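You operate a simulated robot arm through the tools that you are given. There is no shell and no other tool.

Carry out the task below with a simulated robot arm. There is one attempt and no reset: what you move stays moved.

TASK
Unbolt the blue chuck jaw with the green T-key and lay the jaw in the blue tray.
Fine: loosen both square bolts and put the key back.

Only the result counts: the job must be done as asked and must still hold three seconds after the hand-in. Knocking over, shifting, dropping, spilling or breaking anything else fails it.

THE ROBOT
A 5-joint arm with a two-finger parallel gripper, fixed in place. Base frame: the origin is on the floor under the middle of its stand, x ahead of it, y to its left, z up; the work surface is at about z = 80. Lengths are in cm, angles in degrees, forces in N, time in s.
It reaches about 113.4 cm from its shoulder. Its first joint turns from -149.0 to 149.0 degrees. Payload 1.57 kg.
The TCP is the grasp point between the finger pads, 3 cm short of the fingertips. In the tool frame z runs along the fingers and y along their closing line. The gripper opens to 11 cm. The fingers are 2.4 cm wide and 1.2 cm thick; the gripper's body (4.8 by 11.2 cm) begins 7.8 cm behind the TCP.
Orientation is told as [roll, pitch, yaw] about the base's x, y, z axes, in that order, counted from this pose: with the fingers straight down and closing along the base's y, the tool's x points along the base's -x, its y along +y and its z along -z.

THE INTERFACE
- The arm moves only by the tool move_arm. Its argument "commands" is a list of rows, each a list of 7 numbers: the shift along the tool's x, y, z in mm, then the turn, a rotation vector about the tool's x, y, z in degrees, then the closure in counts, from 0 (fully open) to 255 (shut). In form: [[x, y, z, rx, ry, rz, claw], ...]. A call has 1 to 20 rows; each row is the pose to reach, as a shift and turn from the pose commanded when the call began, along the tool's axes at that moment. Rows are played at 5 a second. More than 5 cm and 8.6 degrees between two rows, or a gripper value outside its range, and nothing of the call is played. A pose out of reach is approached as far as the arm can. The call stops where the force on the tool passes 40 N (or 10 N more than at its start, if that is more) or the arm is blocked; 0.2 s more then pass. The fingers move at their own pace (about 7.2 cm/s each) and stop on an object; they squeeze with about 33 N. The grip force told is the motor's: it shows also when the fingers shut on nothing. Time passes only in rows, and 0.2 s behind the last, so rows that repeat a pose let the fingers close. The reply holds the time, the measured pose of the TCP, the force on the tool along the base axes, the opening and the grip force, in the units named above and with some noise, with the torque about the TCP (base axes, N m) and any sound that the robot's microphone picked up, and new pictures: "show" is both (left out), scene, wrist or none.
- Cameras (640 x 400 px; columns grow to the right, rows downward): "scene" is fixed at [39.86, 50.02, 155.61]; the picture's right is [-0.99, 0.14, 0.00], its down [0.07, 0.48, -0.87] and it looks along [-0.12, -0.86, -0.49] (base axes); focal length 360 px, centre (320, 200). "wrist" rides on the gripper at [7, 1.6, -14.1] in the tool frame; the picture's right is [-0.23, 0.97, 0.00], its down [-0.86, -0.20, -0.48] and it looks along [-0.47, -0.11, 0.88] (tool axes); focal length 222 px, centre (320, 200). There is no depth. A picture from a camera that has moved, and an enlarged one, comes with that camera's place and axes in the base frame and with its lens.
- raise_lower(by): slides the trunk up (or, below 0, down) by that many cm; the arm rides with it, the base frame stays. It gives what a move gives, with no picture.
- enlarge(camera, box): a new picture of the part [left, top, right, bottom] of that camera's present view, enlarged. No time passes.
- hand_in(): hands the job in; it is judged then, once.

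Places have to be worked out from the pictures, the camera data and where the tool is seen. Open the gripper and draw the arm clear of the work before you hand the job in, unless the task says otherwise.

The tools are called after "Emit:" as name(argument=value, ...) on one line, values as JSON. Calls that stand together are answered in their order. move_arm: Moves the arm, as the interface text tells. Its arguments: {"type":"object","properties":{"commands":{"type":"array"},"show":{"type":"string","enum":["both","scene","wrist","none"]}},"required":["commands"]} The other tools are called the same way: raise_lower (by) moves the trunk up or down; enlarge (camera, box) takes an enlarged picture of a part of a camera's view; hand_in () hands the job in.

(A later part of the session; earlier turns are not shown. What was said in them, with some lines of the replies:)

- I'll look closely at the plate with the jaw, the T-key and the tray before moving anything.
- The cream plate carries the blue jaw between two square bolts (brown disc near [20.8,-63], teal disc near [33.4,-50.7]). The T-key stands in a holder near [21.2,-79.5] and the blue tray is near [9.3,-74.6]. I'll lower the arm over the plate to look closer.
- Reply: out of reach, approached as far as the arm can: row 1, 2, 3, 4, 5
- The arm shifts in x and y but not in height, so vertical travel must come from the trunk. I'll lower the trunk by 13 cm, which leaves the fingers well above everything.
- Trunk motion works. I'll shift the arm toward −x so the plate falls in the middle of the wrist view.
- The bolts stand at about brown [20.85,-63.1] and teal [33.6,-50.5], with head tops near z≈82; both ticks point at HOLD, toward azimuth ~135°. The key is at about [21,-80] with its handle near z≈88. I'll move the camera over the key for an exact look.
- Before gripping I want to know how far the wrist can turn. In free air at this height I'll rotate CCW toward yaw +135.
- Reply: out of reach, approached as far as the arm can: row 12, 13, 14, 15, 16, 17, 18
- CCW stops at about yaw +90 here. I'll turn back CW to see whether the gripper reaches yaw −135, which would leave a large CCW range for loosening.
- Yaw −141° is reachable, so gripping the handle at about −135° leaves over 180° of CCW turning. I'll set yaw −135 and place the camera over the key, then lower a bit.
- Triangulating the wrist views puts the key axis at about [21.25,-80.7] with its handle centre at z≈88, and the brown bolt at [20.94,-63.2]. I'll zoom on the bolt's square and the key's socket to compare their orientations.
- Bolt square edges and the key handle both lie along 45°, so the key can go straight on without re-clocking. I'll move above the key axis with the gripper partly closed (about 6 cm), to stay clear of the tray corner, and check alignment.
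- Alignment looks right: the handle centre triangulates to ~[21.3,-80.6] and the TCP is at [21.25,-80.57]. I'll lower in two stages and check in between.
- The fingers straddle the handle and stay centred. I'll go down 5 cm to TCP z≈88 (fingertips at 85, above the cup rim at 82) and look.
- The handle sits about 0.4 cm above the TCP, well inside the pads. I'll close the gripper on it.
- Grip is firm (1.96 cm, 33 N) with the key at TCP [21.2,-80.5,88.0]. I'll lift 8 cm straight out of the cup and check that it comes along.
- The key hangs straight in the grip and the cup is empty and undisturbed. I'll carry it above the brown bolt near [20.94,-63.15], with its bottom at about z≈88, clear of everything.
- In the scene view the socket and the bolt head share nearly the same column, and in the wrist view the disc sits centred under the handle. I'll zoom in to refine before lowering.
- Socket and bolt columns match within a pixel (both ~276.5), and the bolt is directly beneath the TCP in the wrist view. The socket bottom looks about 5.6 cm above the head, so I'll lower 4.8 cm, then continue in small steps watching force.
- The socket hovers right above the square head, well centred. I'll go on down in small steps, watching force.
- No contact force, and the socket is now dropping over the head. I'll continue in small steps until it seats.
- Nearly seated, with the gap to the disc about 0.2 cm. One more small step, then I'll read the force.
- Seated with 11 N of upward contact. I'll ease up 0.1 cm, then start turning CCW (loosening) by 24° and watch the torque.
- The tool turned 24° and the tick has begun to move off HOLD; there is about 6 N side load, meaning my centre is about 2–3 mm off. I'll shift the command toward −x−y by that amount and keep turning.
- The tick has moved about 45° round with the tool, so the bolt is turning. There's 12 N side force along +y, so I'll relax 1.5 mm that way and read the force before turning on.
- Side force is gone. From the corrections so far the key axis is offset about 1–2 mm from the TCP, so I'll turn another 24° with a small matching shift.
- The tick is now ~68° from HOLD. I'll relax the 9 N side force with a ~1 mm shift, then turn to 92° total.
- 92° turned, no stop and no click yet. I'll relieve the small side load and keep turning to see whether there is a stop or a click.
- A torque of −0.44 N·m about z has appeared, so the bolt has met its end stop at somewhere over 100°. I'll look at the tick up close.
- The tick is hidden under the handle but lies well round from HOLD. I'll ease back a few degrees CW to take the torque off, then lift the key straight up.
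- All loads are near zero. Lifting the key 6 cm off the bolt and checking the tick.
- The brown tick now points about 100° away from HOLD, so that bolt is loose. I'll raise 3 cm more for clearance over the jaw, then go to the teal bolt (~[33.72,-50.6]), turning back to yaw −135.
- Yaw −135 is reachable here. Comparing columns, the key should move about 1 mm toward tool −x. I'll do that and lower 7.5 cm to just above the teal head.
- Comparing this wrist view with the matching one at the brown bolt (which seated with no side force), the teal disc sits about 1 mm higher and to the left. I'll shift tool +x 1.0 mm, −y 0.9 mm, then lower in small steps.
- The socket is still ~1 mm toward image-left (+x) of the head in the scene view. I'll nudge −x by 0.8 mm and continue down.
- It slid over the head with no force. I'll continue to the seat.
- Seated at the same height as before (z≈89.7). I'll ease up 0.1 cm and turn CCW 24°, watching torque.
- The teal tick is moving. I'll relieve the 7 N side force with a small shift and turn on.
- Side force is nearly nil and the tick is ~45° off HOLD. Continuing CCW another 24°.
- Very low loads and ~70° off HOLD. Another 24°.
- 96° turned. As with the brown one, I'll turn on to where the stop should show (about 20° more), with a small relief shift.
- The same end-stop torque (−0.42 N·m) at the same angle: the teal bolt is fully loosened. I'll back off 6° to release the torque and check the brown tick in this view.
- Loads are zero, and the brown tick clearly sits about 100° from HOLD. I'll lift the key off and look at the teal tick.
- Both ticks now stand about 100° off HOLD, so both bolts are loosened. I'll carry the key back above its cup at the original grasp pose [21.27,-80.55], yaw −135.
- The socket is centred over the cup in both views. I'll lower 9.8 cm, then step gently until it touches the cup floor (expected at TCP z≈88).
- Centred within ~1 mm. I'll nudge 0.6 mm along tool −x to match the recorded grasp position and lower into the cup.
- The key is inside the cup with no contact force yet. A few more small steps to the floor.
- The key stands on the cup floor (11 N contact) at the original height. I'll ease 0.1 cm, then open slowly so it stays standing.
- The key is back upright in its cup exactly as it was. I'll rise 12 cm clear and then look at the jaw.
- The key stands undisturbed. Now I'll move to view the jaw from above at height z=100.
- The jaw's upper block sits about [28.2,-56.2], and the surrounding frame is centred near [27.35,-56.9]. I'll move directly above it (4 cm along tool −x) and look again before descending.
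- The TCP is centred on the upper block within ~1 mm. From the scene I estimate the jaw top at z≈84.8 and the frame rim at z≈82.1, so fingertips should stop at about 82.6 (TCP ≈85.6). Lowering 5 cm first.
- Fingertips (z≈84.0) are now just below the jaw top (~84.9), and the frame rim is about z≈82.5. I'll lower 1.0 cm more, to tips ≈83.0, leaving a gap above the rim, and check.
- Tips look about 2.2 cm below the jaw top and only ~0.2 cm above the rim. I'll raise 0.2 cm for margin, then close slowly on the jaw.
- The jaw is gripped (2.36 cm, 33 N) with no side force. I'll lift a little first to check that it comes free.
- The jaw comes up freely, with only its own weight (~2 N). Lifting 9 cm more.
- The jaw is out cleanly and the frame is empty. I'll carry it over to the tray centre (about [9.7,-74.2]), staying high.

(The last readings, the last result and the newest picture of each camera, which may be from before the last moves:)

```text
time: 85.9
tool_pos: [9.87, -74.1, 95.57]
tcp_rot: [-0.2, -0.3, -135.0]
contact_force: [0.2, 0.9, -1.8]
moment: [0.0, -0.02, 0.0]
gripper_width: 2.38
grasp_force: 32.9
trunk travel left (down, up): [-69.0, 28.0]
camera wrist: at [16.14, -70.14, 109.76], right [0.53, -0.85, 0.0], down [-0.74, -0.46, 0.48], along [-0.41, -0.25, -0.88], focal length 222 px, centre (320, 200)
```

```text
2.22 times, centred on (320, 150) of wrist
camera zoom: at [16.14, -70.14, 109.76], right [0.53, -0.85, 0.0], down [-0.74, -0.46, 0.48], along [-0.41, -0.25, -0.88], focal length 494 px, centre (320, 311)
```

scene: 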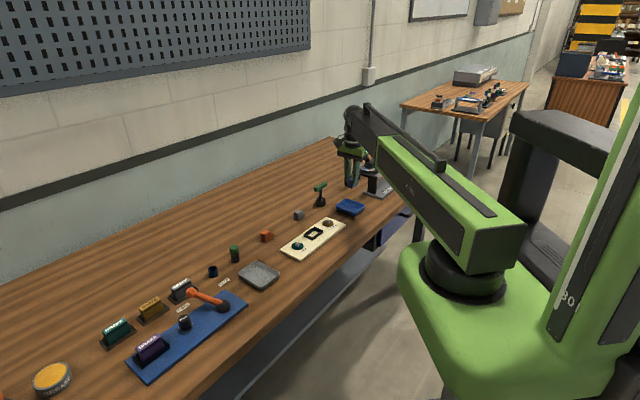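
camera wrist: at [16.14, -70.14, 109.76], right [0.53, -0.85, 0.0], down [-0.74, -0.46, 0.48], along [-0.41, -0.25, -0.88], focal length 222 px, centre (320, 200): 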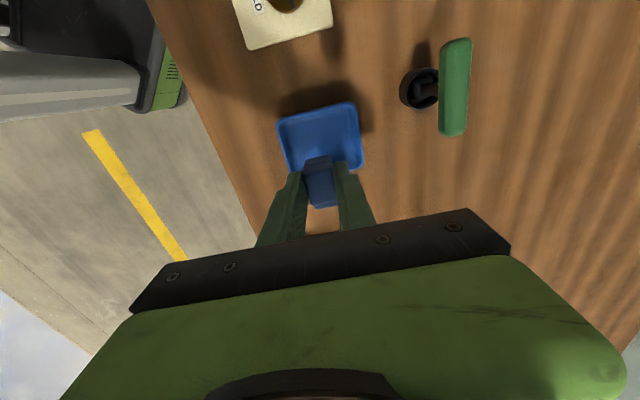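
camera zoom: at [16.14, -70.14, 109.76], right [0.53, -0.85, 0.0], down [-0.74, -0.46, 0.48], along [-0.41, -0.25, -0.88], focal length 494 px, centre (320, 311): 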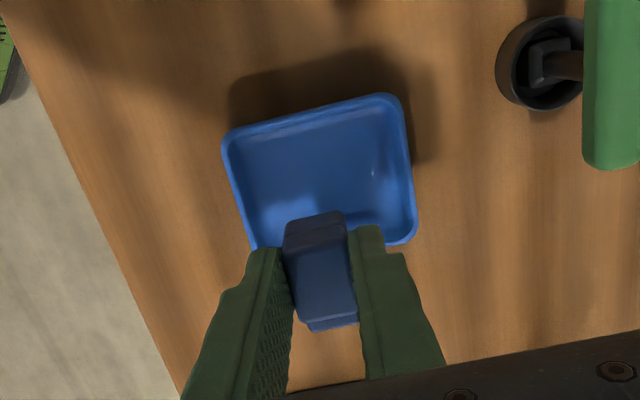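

The jaw hangs over the tray with the TCP within ~0.3 cm of its centre. I'll nudge 3 mm along tool +x so the whole jaw is centred, then lower to about 1 cm above the floor.

Emit:
move_arm(commands=[[3, 0, 0, 0, 0, 0, 255], [3, 0, 0, 0, 0, 0, 255]], show="none")

Emit:
raise_lower(by=-7.5)

Emit:
enlarge(camera="scene", box=[325, 180, 375, 222])

Emit:
enlarge(camera="wrist", box=[240, 60, 400, 240])

```text
time: 86.5
tool_pos: [10.3, -73.77, 95.62]
tcp_rot: [-0.3, -0.3, -135.0]
contact_force: [-0.2, 0.2, -1.5]
moment: [0.02, -0.01, -0.01]
gripper_width: 2.35
grasp_force: 33.0
trunk travel left (down, up): [-69.0, 28.0]
```

```text
time: 87.7
tool_pos: [10.33, -73.72, 88.13]
tcp_rot: [-0.1, -0.3, -135.0]
contact_force: [0.1, -0.5, -2.1]
moment: [0.01, -0.02, -0.01]
gripper_width: 2.32
grasp_force: 33.1
trunk travel left (down, up): [-61.5, 35.5]
```

```text
9.52 times, centred on (350, 201) of scene
camera zoom: at [39.86, 50.02, 155.61], right [-0.99, 0.14, 0.0], down [0.07, 0.48, -0.87], along [-0.12, -0.86, -0.49], focal length 3425 px, centre (34, 190)
```

zoom: 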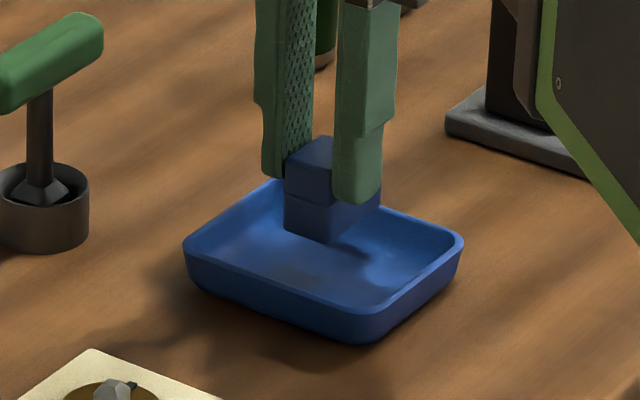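

```text
2.22 times, centred on (320, 150) of wrist
camera zoom: at [16.42, -69.86, 102.26], right [0.53, -0.85, 0.0], down [-0.74, -0.46, 0.48], along [-0.41, -0.25, -0.88], focal length 494 px, centre (320, 311)
```

zoom: 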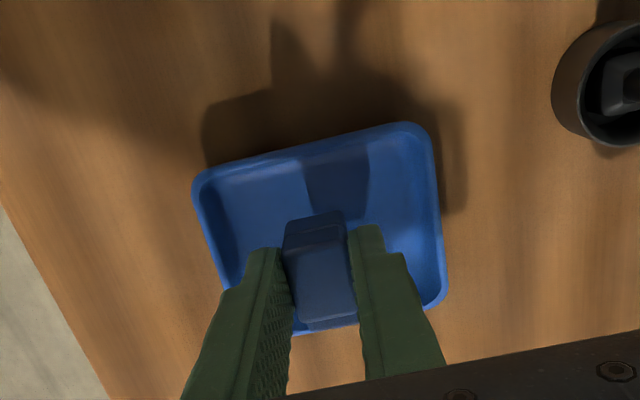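

The jaw is well centred inside the tray outline. I'll keep lowering in shrinking steps until it touches the floor.

Emit:
raise_lower(by=-1.5)

Emit:
raise_lower(by=-0.4)

Emit:
enlarge(camera="scene", box=[325, 180, 375, 222])

```text
time: 88.3
tool_pos: [10.18, -73.81, 86.57]
tcp_rot: [-0.2, -0.4, -135.1]
contact_force: [0.7, -0.3, -2.0]
moment: [0.02, 0.0, 0.0]
gripper_width: 2.36
grasp_force: 33.0
trunk travel left (down, up): [-60.0, 37.0]
```

```text
time: 88.8
tool_pos: [10.24, -73.72, 86.2]
tcp_rot: [-0.2, -0.3, -135.0]
contact_force: [0.3, 0.0, -2.6]
moment: [0.01, -0.06, 0.02]
gripper_width: 2.35
grasp_force: 33.4
trunk travel left (down, up): [-59.6, 37.4]
```

```text
9.52 times, centred on (350, 201) of scene
camera zoom: at [39.86, 50.02, 155.61], right [-0.99, 0.14, 0.0], down [0.07, 0.48, -0.87], along [-0.12, -0.86, -0.49], focal length 3425 px, centre (34, 190)
```

zoom: 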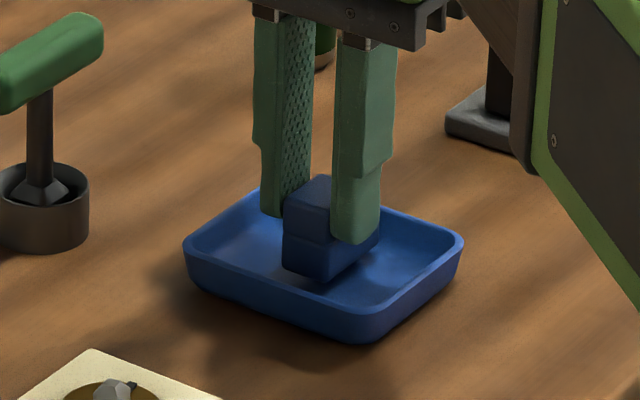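

Emit:
raise_lower(by=-0.4)

Emit:
raise_lower(by=-0.2)

Emit:
enlarge(camera="scene", box=[325, 180, 375, 222])

```text
time: 89.3
tool_pos: [10.37, -73.84, 85.76]
tcp_rot: [-0.3, -0.3, -135.0]
contact_force: [-0.2, 0.1, -2.6]
moment: [0.01, -0.03, 0.01]
gripper_width: 2.34
grasp_force: 33.0
trunk travel left (down, up): [-59.2, 37.8]
```

```text
time: 89.9
tool_pos: [10.27, -73.83, 85.67]
tcp_rot: [-0.3, -0.3, -135.0]
contact_force: [-0.8, 0.0, -2.5]
moment: [-0.05, -0.03, 0.0]
gripper_width: 2.31
grasp_force: 32.8
trunk travel left (down, up): [-59.0, 38.0]
```

```text
9.52 times, centred on (350, 201) of scene
camera zoom: at [39.86, 50.02, 155.61], right [-0.99, 0.14, 0.0], down [0.07, 0.48, -0.87], along [-0.12, -0.86, -0.49], focal length 3425 px, centre (34, 190)
```

zoom: 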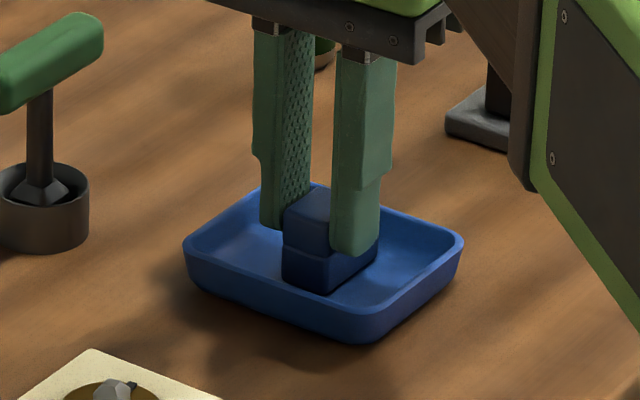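

Not touching yet. Continuing in 0.2 cm steps.

Emit:
raise_lower(by=-0.2)

Emit:
raise_lower(by=-0.15)

```text
time: 90.4
tool_pos: [10.33, -73.66, 85.64]
tcp_rot: [0.0, -0.4, -134.9]
contact_force: [0.1, -5.5, 17.1]
moment: [-0.27, -0.18, 0.0]
gripper_width: 2.36
grasp_force: 33.4
trunk travel left (down, up): [-58.8, 38.2]
```

```text
time: 91.0
tool_pos: [10.3, -73.68, 85.5]
tcp_rot: [0.0, -0.5, -135.0]
contact_force: [-0.7, -1.3, 25.5]
moment: [0.25, -0.09, -0.01]
gripper_width: 2.35
grasp_force: 33.3
trunk travel left (down, up): [-58.7, 38.3]
stopped: the force on the tool passed its limit at 41 N (the readings are from after the stop); the commanded pose is now the measured one
```

It touched on the first step and the second pressed it further (the move stopped itself). I'll ease up 0.15 cm and check that the tray hasn't moved.

Emit:
raise_lower(by=0.12)

Emit:
enlarge(camera="scene", box=[325, 180, 375, 222])

```text
time: 91.5
tool_pos: [10.29, -73.73, 85.43]
tcp_rot: [-0.1, -0.4, -135.0]
contact_force: [0.0, 2.7, 5.3]
moment: [0.18, -0.05, -0.01]
gripper_width: 2.36
grasp_force: 32.8
trunk travel left (down, up): [-58.8, 38.2]
```

```text
9.52 times, centred on (350, 201) of scene
camera zoom: at [39.86, 50.02, 155.61], right [-0.99, 0.14, 0.0], down [0.07, 0.48, -0.87], along [-0.12, -0.86, -0.49], focal length 3425 px, centre (34, 190)
```

zoom: 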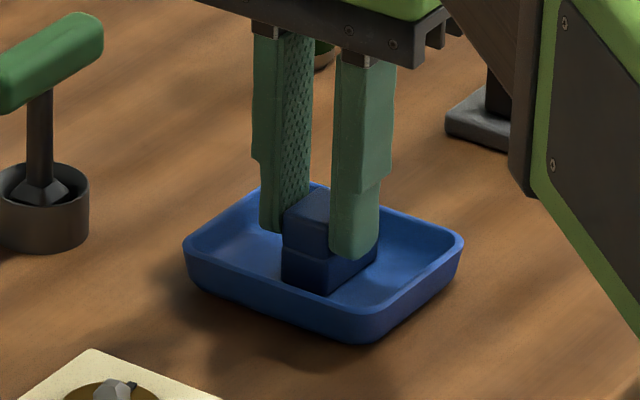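

The tray hasn't moved and the jaw rests on its floor. I'll ease a touch more and open only to about 3.6 cm, so the fingers stay clear of the tray walls.

Emit:
raise_lower(by=0.05)

Emit:
move_arm(commands=[[0, 0, 0, 0, 0, 0, 198], [0, 0, 0, 0, 0, 0, 192], [0, 0, 0, 0, 0, 0, 185], [0, 0, 0, 0, 0, 0, 178], [0, 0, 0, 0, 0, 0, 172], [0, 0, 0, 0, 0, 0, 172]], show="both")

Emit:
enlarge(camera="scene", box=[325, 180, 375, 222])

Emit:
enlarge(camera="wrist", box=[240, 60, 400, 240])

```text
time: 92.0
tool_pos: [10.35, -73.82, 85.42]
tcp_rot: [-0.1, -0.4, -135.0]
contact_force: [0.2, 0.1, -1.3]
moment: [-0.01, 0.0, 0.0]
gripper_width: 2.4
grasp_force: 33.7
trunk travel left (down, up): [-58.8, 38.2]
```

```text
time: 93.4
tool_pos: [10.27, -73.93, 85.57]
tcp_rot: [-0.1, -0.3, -134.9]
contact_force: [0.4, 0.7, 1.0]
moment: [0.03, -0.01, -0.01]
gripper_width: 3.6
grasp_force: 0.1
trunk travel left (down, up): [-58.8, 38.2]
camera wrist: at [16.43, -69.91, 99.63], right [0.53, -0.85, 0.0], down [-0.74, -0.46, 0.48], along [-0.41, -0.26, -0.87], focal length 222 px, centre (320, 200)
```

scene: 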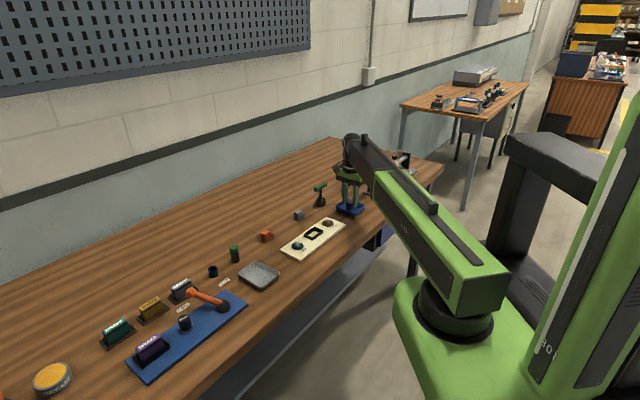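
wrist: 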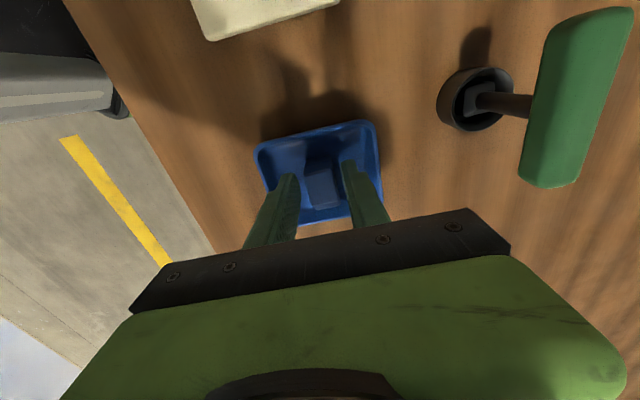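

```text
9.52 times, centred on (350, 201) of scene
camera zoom: at [39.86, 50.02, 155.61], right [-0.99, 0.14, 0.0], down [0.07, 0.48, -0.87], along [-0.12, -0.86, -0.49], focal length 3425 px, centre (34, 190)
```

zoom: 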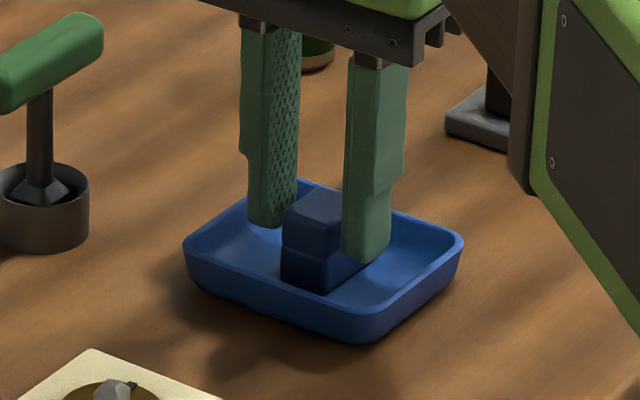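

```text
2.22 times, centred on (320, 150) of wrist
camera zoom: at [16.43, -69.91, 99.63], right [0.53, -0.85, 0.0], down [-0.74, -0.46, 0.48], along [-0.41, -0.26, -0.87], focal length 494 px, centre (320, 311)
```

zoom: 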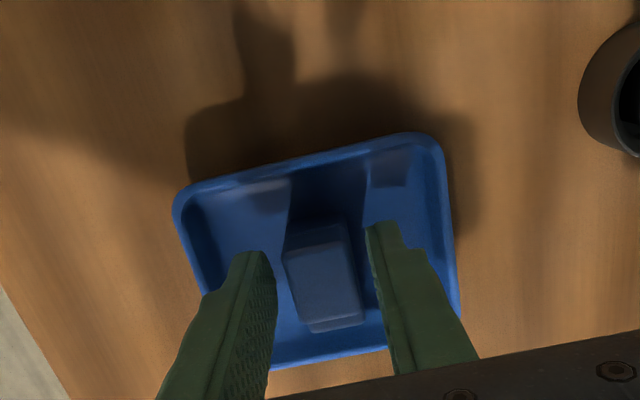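

The jaw stands free in the middle of the tray, released cleanly. I'll raise straight up 14 cm and check everything.

Emit:
raise_lower(by=14)

Emit:
move_arm(commands=[[0, 0, 0, 0, 0, 0, 120], [0, 0, 0, 0, 0, 0, 60], [0, 0, 0, 0, 0, 0, 0], [0, 0, 0, 0, 0, 0, 0]], show="both")

Emit:
enlarge(camera="scene", box=[275, 170, 395, 260])

Emit:
enlarge(camera="scene", box=[100, 220, 300, 380])

```text
time: 95.1
tool_pos: [10.37, -73.84, 99.62]
tcp_rot: [-0.1, -0.3, -134.9]
contact_force: [0.8, -0.1, 0.4]
moment: [0.0, 0.01, 0.0]
gripper_width: 3.59
grasp_force: 0.0
trunk travel left (down, up): [-72.8, 24.2]
```

```text
time: 96.1
tool_pos: [10.37, -73.85, 99.63]
tcp_rot: [-0.1, -0.5, -134.9]
contact_force: [0.2, 0.3, -0.4]
moment: [0.03, 0.01, 0.02]
gripper_width: 11.0
grasp_force: 0.0
trunk travel left (down, up): [-72.8, 24.2]
camera wrist: at [16.43, -69.91, 113.63], right [0.53, -0.85, 0.0], down [-0.74, -0.46, 0.48], along [-0.41, -0.26, -0.87], focal length 222 px, centre (320, 200)
```

scene: 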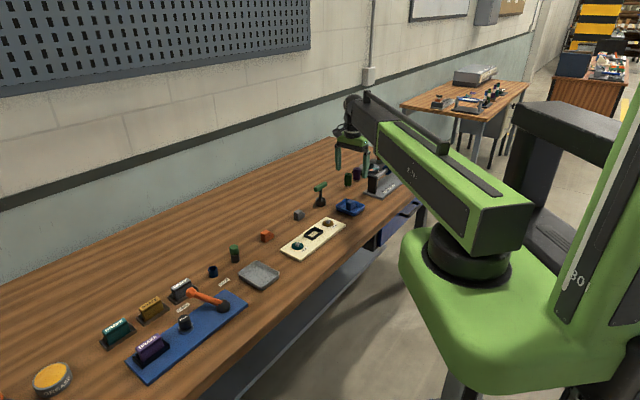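
wrist: 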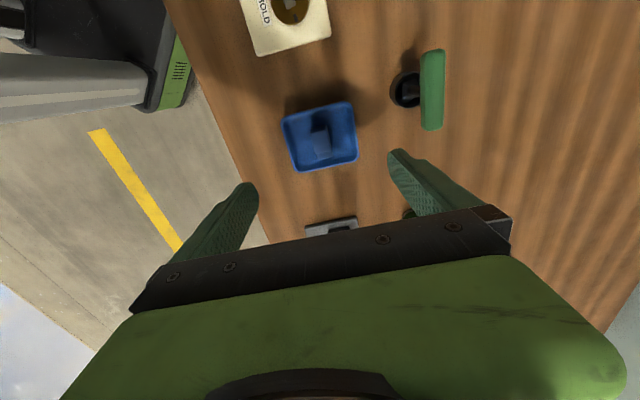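

```text
4.44 times, centred on (335, 215) of scene
camera zoom: at [39.86, 50.02, 155.61], right [-0.99, 0.14, 0.0], down [0.07, 0.48, -0.87], along [-0.12, -0.86, -0.49], focal length 1598 px, centre (253, 133)
```

zoom: 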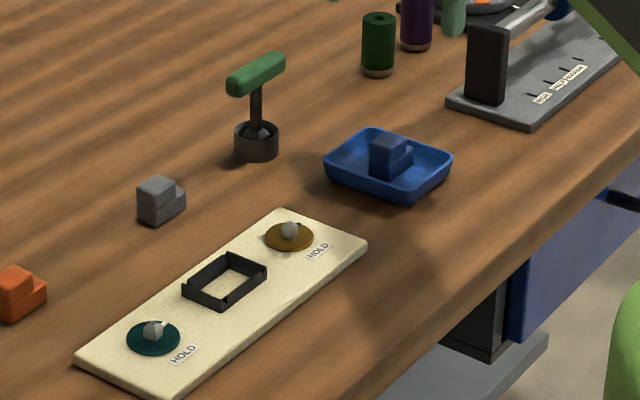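

```text
2.50 times, centred on (200, 300) of scene
camera zoom: at [39.86, 50.02, 155.61], right [-0.99, 0.14, 0.0], down [0.07, 0.48, -0.87], along [-0.12, -0.86, -0.49], focal length 899 px, centre (620, -50)
```

zoom: 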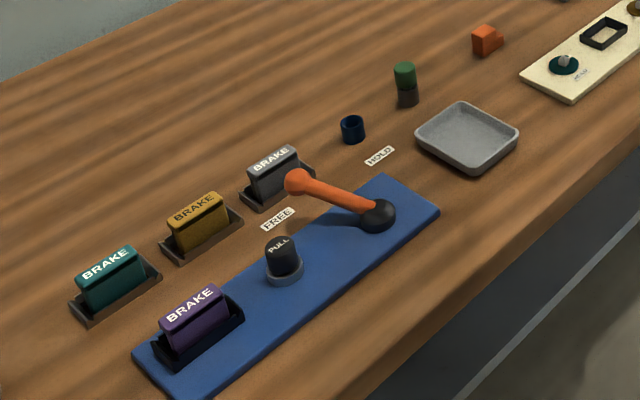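

The jaw sits in the blue tray, the key stands in its cup, both bolts are off HOLD, and nothing else has moved. I'll raise the open gripper well clear of the bench.

Emit:
raise_lower(by=19)

Emit:
enlarge(camera="scene", box=[300, 170, 400, 250])

```text
time: 98.2
tool_pos: [10.22, -73.79, 118.46]
tcp_rot: [-0.1, -0.3, -135.0]
contact_force: [0.4, 0.6, 0.0]
moment: [0.0, 0.05, 0.0]
gripper_width: 10.98
grasp_force: 0.0
trunk travel left (down, up): [-91.8, 5.2]
```

```text
5.00 times, centred on (350, 210) of scene
camera zoom: at [39.86, 50.02, 155.61], right [-0.99, 0.14, 0.0], down [0.07, 0.48, -0.87], along [-0.12, -0.86, -0.49], focal length 1798 px, centre (170, 150)
```

zoom: 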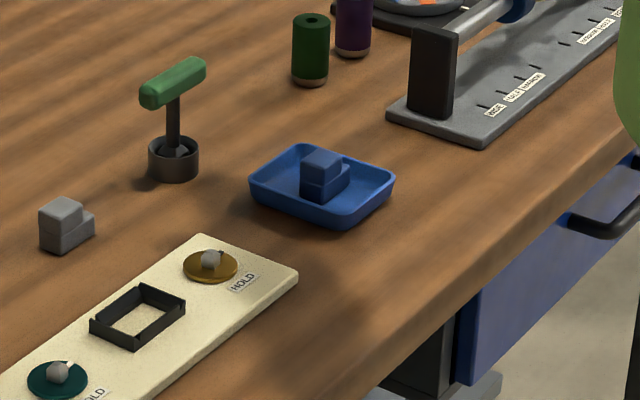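

The arm is clear with the gripper open. The jaw lies in the tray, the key is back in its cup, and both bolts are loosened, so I'm handing in.

Emit:
hand_in()

```text
The job is handed in.
```

The job is handed in. The blue jaw is unbolted and sitting upright in the blue tray, and the green T-key is back in its cup.

- **Bolts:** I turned both square bolts counter-clockwise until they reached their end stops. Their marks now sit about 100° away from HOLD. No click was reported from either one, so I judged them loose by the stop torque and by the jaw lifting out freely.
- **Jaw placement:** While lowering the jaw I pressed it onto the tray floor harder than intended, and the move stopped itself at 41 N. I eased off straight away, and the tray hadn't moved.
- **Everything else:** The pictures taken before hand-in show nothing else shifted or knocked over. The gripper is open and raised clear of the bench.
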